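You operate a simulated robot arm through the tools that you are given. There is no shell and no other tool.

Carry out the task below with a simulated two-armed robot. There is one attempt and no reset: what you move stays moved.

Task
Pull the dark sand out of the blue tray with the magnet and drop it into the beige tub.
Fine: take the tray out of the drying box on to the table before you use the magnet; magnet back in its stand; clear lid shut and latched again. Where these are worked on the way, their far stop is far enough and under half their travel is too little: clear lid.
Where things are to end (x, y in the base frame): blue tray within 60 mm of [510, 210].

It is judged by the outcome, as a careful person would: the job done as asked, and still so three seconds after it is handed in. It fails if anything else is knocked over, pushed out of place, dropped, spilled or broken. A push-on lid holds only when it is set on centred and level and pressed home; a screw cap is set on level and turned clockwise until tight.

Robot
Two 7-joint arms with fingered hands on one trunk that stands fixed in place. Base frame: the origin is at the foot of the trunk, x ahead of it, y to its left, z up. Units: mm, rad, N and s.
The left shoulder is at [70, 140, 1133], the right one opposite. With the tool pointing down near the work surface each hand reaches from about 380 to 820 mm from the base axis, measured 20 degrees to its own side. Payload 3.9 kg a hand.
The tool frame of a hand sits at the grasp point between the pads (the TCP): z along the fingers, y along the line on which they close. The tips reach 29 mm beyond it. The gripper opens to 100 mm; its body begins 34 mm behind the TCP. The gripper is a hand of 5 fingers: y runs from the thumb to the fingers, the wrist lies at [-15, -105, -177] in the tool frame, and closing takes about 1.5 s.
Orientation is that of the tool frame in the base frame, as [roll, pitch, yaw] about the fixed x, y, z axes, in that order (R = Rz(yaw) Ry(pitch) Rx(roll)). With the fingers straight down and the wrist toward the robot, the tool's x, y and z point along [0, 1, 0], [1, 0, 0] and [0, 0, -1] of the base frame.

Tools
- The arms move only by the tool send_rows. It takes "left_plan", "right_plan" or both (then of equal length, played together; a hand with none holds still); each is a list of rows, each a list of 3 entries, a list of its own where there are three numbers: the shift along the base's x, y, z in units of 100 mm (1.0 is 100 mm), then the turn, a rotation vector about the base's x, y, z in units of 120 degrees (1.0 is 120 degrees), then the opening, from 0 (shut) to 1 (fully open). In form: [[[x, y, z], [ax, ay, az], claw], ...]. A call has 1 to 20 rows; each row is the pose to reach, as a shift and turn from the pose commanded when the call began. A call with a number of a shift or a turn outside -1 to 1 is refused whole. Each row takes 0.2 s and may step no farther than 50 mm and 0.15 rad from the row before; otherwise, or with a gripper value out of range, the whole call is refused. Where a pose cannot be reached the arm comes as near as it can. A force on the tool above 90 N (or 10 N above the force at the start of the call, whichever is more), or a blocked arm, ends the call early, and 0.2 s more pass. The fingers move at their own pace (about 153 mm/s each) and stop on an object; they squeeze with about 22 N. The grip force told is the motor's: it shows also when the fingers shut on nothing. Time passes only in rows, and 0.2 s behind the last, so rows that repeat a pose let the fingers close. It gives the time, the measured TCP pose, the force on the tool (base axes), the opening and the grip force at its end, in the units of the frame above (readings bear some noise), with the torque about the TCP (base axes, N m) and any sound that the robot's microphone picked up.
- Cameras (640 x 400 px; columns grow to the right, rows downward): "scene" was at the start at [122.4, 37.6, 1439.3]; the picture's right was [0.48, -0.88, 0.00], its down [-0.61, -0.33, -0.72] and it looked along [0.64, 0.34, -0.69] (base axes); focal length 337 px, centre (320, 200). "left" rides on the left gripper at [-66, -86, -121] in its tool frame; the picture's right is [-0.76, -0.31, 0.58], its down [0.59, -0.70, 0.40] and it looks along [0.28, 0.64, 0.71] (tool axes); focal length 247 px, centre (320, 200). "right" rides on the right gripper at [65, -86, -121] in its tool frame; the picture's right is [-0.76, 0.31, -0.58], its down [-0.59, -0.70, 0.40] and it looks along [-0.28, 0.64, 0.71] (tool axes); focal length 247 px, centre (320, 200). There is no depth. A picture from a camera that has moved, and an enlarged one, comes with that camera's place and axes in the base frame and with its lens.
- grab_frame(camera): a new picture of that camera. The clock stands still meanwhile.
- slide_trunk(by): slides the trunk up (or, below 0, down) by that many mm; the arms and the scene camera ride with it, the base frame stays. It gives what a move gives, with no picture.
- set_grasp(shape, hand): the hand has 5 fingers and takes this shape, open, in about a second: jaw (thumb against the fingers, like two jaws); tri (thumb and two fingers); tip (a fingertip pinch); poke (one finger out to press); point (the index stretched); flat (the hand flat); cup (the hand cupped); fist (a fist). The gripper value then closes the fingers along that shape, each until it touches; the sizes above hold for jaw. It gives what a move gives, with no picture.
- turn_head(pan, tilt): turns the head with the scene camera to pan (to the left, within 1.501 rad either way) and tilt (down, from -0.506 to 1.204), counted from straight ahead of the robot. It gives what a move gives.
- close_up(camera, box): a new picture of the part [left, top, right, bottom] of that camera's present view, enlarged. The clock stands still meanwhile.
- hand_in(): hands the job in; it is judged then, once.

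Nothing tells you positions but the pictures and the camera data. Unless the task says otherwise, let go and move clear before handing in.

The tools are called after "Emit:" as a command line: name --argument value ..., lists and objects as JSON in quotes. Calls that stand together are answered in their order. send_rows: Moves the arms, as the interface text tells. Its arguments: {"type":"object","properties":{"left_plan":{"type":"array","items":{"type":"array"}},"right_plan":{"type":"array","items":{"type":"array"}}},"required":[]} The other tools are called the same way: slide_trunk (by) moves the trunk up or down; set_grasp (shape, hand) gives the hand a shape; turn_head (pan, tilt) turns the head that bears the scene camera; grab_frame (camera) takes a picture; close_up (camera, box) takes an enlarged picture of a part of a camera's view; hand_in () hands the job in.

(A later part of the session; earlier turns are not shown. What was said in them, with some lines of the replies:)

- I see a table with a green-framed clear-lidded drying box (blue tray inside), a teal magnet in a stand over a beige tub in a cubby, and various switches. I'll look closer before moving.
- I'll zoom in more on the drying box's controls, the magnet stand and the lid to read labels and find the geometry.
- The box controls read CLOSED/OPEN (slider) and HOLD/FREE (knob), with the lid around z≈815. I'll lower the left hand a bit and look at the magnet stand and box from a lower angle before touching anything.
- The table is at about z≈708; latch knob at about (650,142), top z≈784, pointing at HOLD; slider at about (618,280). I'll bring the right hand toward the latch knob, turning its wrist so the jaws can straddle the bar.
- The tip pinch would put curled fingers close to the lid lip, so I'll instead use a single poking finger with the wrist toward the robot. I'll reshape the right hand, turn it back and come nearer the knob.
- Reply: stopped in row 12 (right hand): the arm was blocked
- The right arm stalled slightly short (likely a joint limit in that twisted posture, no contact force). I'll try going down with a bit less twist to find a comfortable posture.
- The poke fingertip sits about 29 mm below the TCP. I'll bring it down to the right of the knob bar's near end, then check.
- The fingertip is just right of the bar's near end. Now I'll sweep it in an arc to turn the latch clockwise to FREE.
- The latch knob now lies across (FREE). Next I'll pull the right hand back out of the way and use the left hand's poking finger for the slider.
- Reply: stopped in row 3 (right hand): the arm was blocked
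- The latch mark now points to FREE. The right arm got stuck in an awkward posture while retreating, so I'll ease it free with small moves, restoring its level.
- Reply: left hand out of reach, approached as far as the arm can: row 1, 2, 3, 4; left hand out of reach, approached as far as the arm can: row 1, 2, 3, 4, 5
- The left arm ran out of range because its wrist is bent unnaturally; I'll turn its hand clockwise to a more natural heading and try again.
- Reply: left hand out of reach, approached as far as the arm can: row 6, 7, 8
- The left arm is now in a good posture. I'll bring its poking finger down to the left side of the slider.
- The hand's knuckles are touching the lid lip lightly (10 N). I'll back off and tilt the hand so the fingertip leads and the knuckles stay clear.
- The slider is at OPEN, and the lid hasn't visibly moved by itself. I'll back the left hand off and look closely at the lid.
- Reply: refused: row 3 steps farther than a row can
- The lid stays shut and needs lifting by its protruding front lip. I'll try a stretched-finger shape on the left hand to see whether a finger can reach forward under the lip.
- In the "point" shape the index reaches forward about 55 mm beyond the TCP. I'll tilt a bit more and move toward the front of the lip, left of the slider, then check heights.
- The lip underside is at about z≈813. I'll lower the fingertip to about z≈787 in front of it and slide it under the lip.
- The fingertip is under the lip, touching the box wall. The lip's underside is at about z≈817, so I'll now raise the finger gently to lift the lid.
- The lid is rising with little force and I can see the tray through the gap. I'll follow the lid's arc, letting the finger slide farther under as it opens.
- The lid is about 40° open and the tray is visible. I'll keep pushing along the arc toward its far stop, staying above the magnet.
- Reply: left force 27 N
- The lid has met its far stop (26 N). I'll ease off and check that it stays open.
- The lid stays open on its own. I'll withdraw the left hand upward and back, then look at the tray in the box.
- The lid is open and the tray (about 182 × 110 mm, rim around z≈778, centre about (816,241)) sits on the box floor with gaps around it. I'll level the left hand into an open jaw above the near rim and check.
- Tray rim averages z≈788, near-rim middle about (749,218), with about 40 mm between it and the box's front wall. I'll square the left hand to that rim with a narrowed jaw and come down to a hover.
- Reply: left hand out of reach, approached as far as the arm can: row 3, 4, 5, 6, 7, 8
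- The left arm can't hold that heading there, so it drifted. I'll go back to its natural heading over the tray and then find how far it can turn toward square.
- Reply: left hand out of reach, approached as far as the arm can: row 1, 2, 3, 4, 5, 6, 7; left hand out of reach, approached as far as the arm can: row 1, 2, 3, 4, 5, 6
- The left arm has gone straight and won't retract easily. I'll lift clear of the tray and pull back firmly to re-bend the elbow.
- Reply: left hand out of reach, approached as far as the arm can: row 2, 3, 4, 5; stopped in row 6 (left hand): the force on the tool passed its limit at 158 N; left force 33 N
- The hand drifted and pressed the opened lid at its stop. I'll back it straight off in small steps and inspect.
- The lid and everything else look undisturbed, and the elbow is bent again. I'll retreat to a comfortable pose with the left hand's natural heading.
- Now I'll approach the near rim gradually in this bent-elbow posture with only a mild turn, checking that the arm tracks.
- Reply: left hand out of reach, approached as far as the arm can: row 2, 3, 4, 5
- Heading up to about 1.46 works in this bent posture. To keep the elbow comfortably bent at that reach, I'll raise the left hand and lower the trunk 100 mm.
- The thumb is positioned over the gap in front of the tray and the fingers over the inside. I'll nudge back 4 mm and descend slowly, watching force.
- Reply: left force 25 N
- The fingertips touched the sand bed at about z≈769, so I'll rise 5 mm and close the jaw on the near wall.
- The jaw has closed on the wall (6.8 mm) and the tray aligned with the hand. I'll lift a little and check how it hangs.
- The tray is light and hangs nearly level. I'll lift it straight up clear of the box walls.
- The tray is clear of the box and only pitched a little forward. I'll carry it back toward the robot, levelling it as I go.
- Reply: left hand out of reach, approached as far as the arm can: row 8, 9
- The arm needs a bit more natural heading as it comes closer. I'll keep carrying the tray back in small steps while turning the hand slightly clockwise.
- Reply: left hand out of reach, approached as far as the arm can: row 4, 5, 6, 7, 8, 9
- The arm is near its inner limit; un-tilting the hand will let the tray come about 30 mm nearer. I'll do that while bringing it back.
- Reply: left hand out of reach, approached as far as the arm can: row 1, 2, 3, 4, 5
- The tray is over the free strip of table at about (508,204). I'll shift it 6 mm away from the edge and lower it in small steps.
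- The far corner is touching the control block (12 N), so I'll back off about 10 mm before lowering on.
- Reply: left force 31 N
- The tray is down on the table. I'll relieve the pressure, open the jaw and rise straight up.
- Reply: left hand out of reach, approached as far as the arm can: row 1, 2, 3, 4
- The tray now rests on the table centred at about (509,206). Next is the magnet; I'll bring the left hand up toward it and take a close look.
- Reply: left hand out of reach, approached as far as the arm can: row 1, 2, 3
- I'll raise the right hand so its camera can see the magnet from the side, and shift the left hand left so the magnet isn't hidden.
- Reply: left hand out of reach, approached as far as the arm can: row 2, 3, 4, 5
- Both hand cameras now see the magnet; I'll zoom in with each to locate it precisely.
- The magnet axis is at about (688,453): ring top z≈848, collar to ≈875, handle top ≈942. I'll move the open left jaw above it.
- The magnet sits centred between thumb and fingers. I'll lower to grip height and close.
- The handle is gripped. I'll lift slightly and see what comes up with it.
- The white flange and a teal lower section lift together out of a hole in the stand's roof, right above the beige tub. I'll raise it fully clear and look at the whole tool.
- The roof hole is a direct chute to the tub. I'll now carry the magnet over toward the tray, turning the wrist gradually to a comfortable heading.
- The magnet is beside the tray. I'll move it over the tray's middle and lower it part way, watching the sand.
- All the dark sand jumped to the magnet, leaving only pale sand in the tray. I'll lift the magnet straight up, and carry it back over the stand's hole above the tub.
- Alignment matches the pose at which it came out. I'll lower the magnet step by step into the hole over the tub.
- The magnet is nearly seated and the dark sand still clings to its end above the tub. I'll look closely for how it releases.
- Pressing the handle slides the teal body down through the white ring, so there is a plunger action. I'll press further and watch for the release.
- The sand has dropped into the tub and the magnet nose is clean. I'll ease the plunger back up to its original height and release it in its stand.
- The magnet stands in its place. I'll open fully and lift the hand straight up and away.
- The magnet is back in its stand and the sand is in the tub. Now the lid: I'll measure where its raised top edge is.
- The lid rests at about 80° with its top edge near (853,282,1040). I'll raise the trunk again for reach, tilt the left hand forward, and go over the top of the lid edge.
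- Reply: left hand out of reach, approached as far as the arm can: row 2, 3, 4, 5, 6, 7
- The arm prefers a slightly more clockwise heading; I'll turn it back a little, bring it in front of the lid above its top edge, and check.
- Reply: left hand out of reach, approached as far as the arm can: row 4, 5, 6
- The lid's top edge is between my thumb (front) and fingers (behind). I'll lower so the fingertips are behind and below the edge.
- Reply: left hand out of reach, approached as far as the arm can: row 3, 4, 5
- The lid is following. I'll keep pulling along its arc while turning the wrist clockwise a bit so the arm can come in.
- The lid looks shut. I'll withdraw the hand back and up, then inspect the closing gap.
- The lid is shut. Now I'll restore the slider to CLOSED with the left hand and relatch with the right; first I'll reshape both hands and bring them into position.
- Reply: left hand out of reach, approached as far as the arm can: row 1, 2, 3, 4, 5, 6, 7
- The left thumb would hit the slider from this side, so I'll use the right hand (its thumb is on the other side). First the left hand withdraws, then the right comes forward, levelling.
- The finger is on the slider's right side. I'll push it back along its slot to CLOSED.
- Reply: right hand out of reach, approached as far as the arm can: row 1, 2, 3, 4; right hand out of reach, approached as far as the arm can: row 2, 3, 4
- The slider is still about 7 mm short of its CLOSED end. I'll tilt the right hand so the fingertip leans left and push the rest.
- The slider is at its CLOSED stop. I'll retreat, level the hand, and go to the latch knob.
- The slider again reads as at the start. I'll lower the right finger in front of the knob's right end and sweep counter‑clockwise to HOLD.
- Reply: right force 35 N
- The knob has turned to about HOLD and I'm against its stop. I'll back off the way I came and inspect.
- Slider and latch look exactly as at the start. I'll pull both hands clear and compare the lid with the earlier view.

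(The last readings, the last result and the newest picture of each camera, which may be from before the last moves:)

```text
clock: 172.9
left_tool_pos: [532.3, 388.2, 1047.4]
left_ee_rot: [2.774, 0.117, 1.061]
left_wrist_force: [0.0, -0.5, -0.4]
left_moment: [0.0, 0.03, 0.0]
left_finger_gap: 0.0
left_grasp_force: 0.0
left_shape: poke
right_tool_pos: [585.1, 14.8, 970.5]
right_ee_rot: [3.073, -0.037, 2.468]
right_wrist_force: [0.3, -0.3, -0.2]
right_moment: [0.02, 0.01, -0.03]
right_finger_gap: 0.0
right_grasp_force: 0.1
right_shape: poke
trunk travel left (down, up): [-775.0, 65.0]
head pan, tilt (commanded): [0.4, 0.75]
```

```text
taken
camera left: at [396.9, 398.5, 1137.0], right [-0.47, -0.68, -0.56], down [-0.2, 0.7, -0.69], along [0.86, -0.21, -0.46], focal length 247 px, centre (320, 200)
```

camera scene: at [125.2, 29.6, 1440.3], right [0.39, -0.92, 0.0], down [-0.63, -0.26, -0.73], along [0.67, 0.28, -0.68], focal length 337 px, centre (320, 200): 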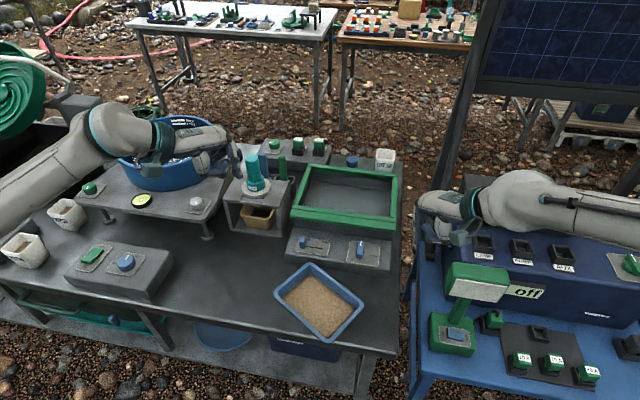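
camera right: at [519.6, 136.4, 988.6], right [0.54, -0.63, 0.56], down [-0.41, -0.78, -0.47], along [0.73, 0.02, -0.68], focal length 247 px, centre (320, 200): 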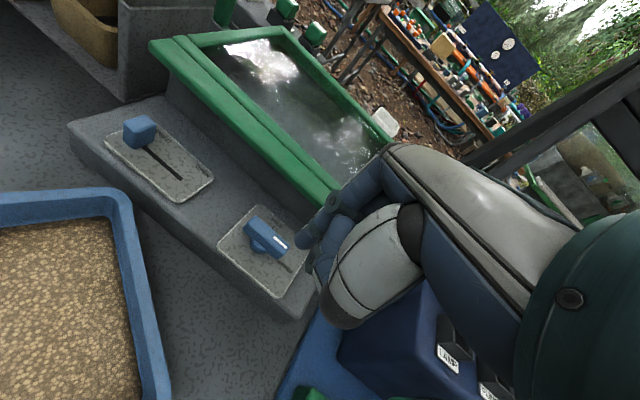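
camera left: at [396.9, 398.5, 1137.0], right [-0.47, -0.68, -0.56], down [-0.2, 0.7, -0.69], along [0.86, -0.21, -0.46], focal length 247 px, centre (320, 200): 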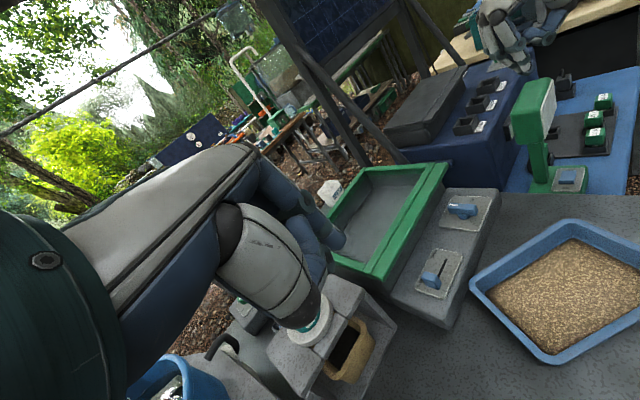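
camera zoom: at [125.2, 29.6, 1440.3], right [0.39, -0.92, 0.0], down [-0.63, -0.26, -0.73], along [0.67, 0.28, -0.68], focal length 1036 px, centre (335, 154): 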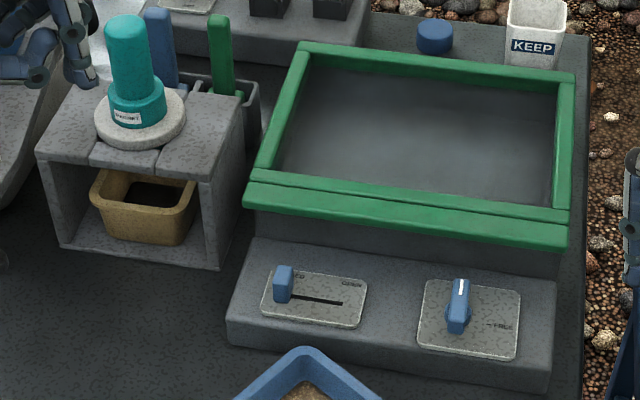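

Emit:
close_up --camera "scene" --box '[250, 240, 400, 370]'

Emit:
close_up --camera "left" --box '[440, 180, 640, 400]'

Emit:
grab_frame --camera "right"

```text
3.08 times, centred on (325, 305) of scene
camera zoom: at [125.2, 29.6, 1440.3], right [0.39, -0.92, 0.0], down [-0.63, -0.26, -0.73], along [0.67, 0.28, -0.68], focal length 1036 px, centre (305, -123)
```

zoom: 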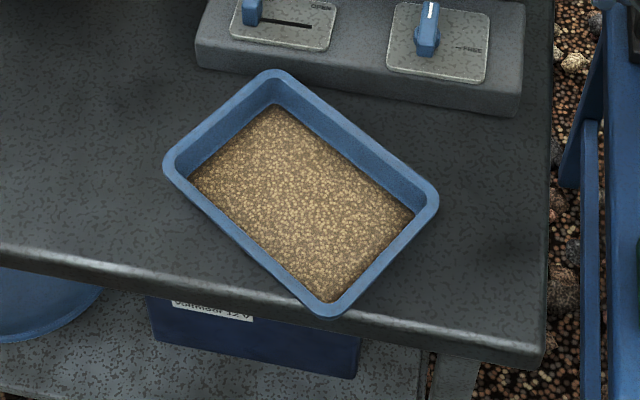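

```text
1.82 times, centred on (540, 290) of left
camera zoom: at [396.9, 398.5, 1137.0], right [-0.47, -0.68, -0.56], down [-0.2, 0.7, -0.69], along [0.86, -0.21, -0.46], focal length 449 px, centre (-80, 36)
```

zoom: 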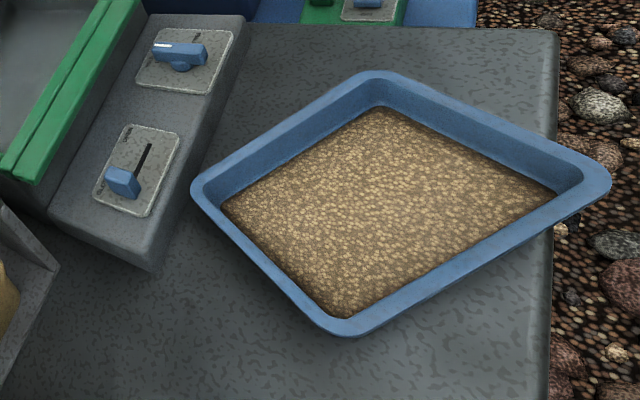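

```text
taken
camera right: at [478.7, -20.2, 1088.5], right [0.77, -0.28, 0.57], down [0.03, -0.88, -0.47], along [0.63, 0.38, -0.68], focal length 247 px, centre (320, 200)
```

right: 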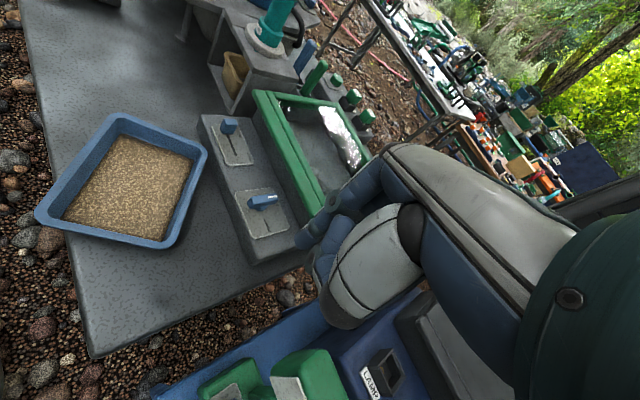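

Everything is in place. I'll do a last close check of the lid seam, the stand and tub before handing in.

Emit:
close_up --camera "scene" --box '[285, 190, 335, 240]'

Emit:
close_up --camera "scene" --box '[230, 140, 300, 240]'

Emit:
close_up --camera "left" --box '[320, 150, 500, 300]'

Emit:
close_up --camera "right" --box '[180, 0, 400, 260]'

```text
8.00 times, centred on (310, 215) of scene
camera zoom: at [125.2, 29.6, 1440.3], right [0.39, -0.92, 0.0], down [-0.63, -0.26, -0.73], along [0.67, 0.28, -0.68], focal length 2694 px, centre (400, 80)
```

zoom: 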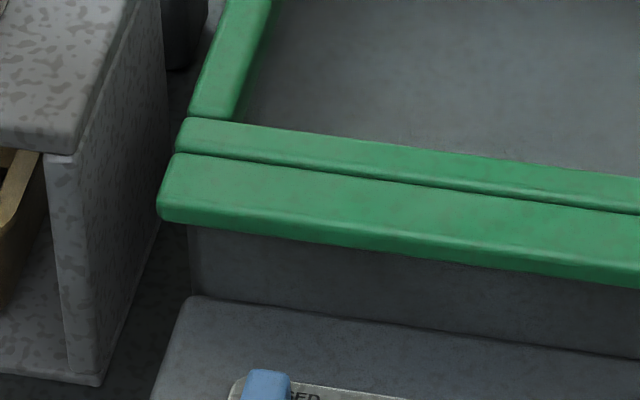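

```text
4.00 times, centred on (265, 190) of scene
camera zoom: at [125.2, 29.6, 1440.3], right [0.39, -0.92, 0.0], down [-0.63, -0.26, -0.73], along [0.67, 0.28, -0.68], focal length 1347 px, centre (540, 240)
```

zoom: 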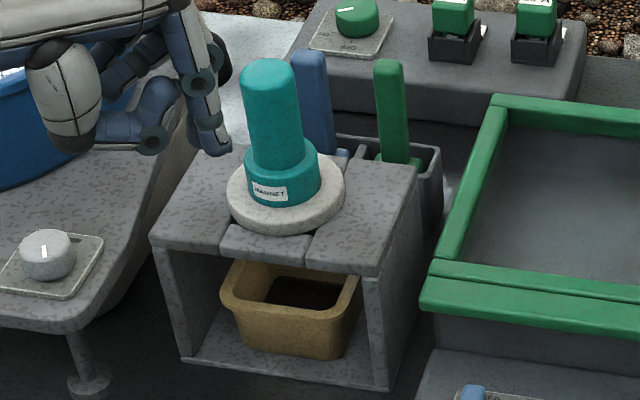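

```text
2.67 times, centred on (410, 225) of left
camera zoom: at [396.9, 398.5, 1137.0], right [-0.47, -0.68, -0.56], down [-0.2, 0.7, -0.69], along [0.86, -0.21, -0.46], focal length 659 px, centre (80, 133)
```

zoom: 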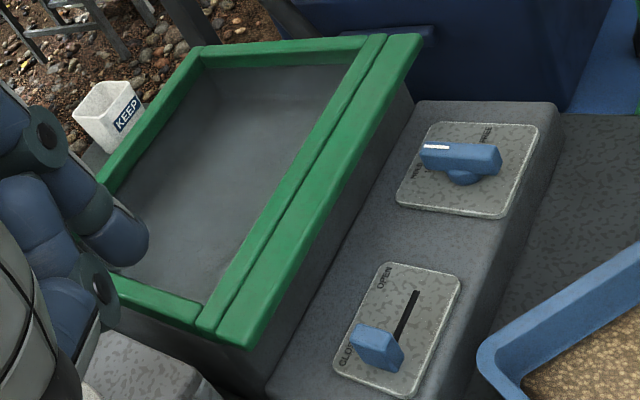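

```text
1.54 times, centred on (290, 130) of right
camera zoom: at [478.7, -20.2, 1088.5], right [0.77, -0.28, 0.57], down [0.03, -0.88, -0.47], along [0.63, 0.38, -0.68], focal length 380 px, centre (366, 308)
```

zoom: 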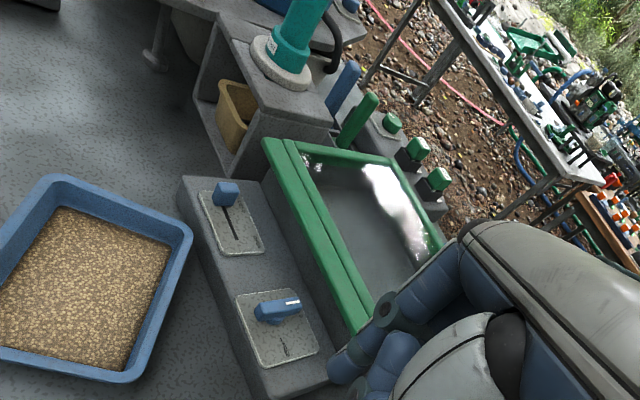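

I see the tray of pale sand on the table at about (505,200). The dark sand is in the beige tub, the magnet is seated in its stand, and the lid is shut with the knob at HOLD and the slider at CLOSED. Both hands are empty and clear, so I'm handing in.

Emit:
hand_in

```text
The job is handed in.
```

I pulled the dark sand out of the blue tray with the magnet and dropped it into the beige tub. The job is handed in; I haven't been shown a verdict.

- **Blue tray:** I took it out of the drying box before using the magnet. It sits on the table at about (505, 200) by my camera estimates, roughly 10–20 mm from the target. Its near-right corner overhangs the table edge by an estimated 15–20 mm, but it stands steady.
- **Dark sand:** It is in the tub, and only pale sand is left in the tray.
- **Magnet:** It is back in its stand above the tub.
- **Clear lid:** It is shut, with the latch knob turned back to HOLD. I checked the latch by eye and did not try to lift the lid.
- **Slider on the box:** I moved it to OPEN while working out how the lid opens. The lid didn't open by itself, and I lifted it by hand without testing whether the slider mattered. I pushed it back to its CLOSED stop.

At one point the left hand jerked and pressed the open lid against its stop at about 158 N. The lid looked undamaged and closed normally afterwards.
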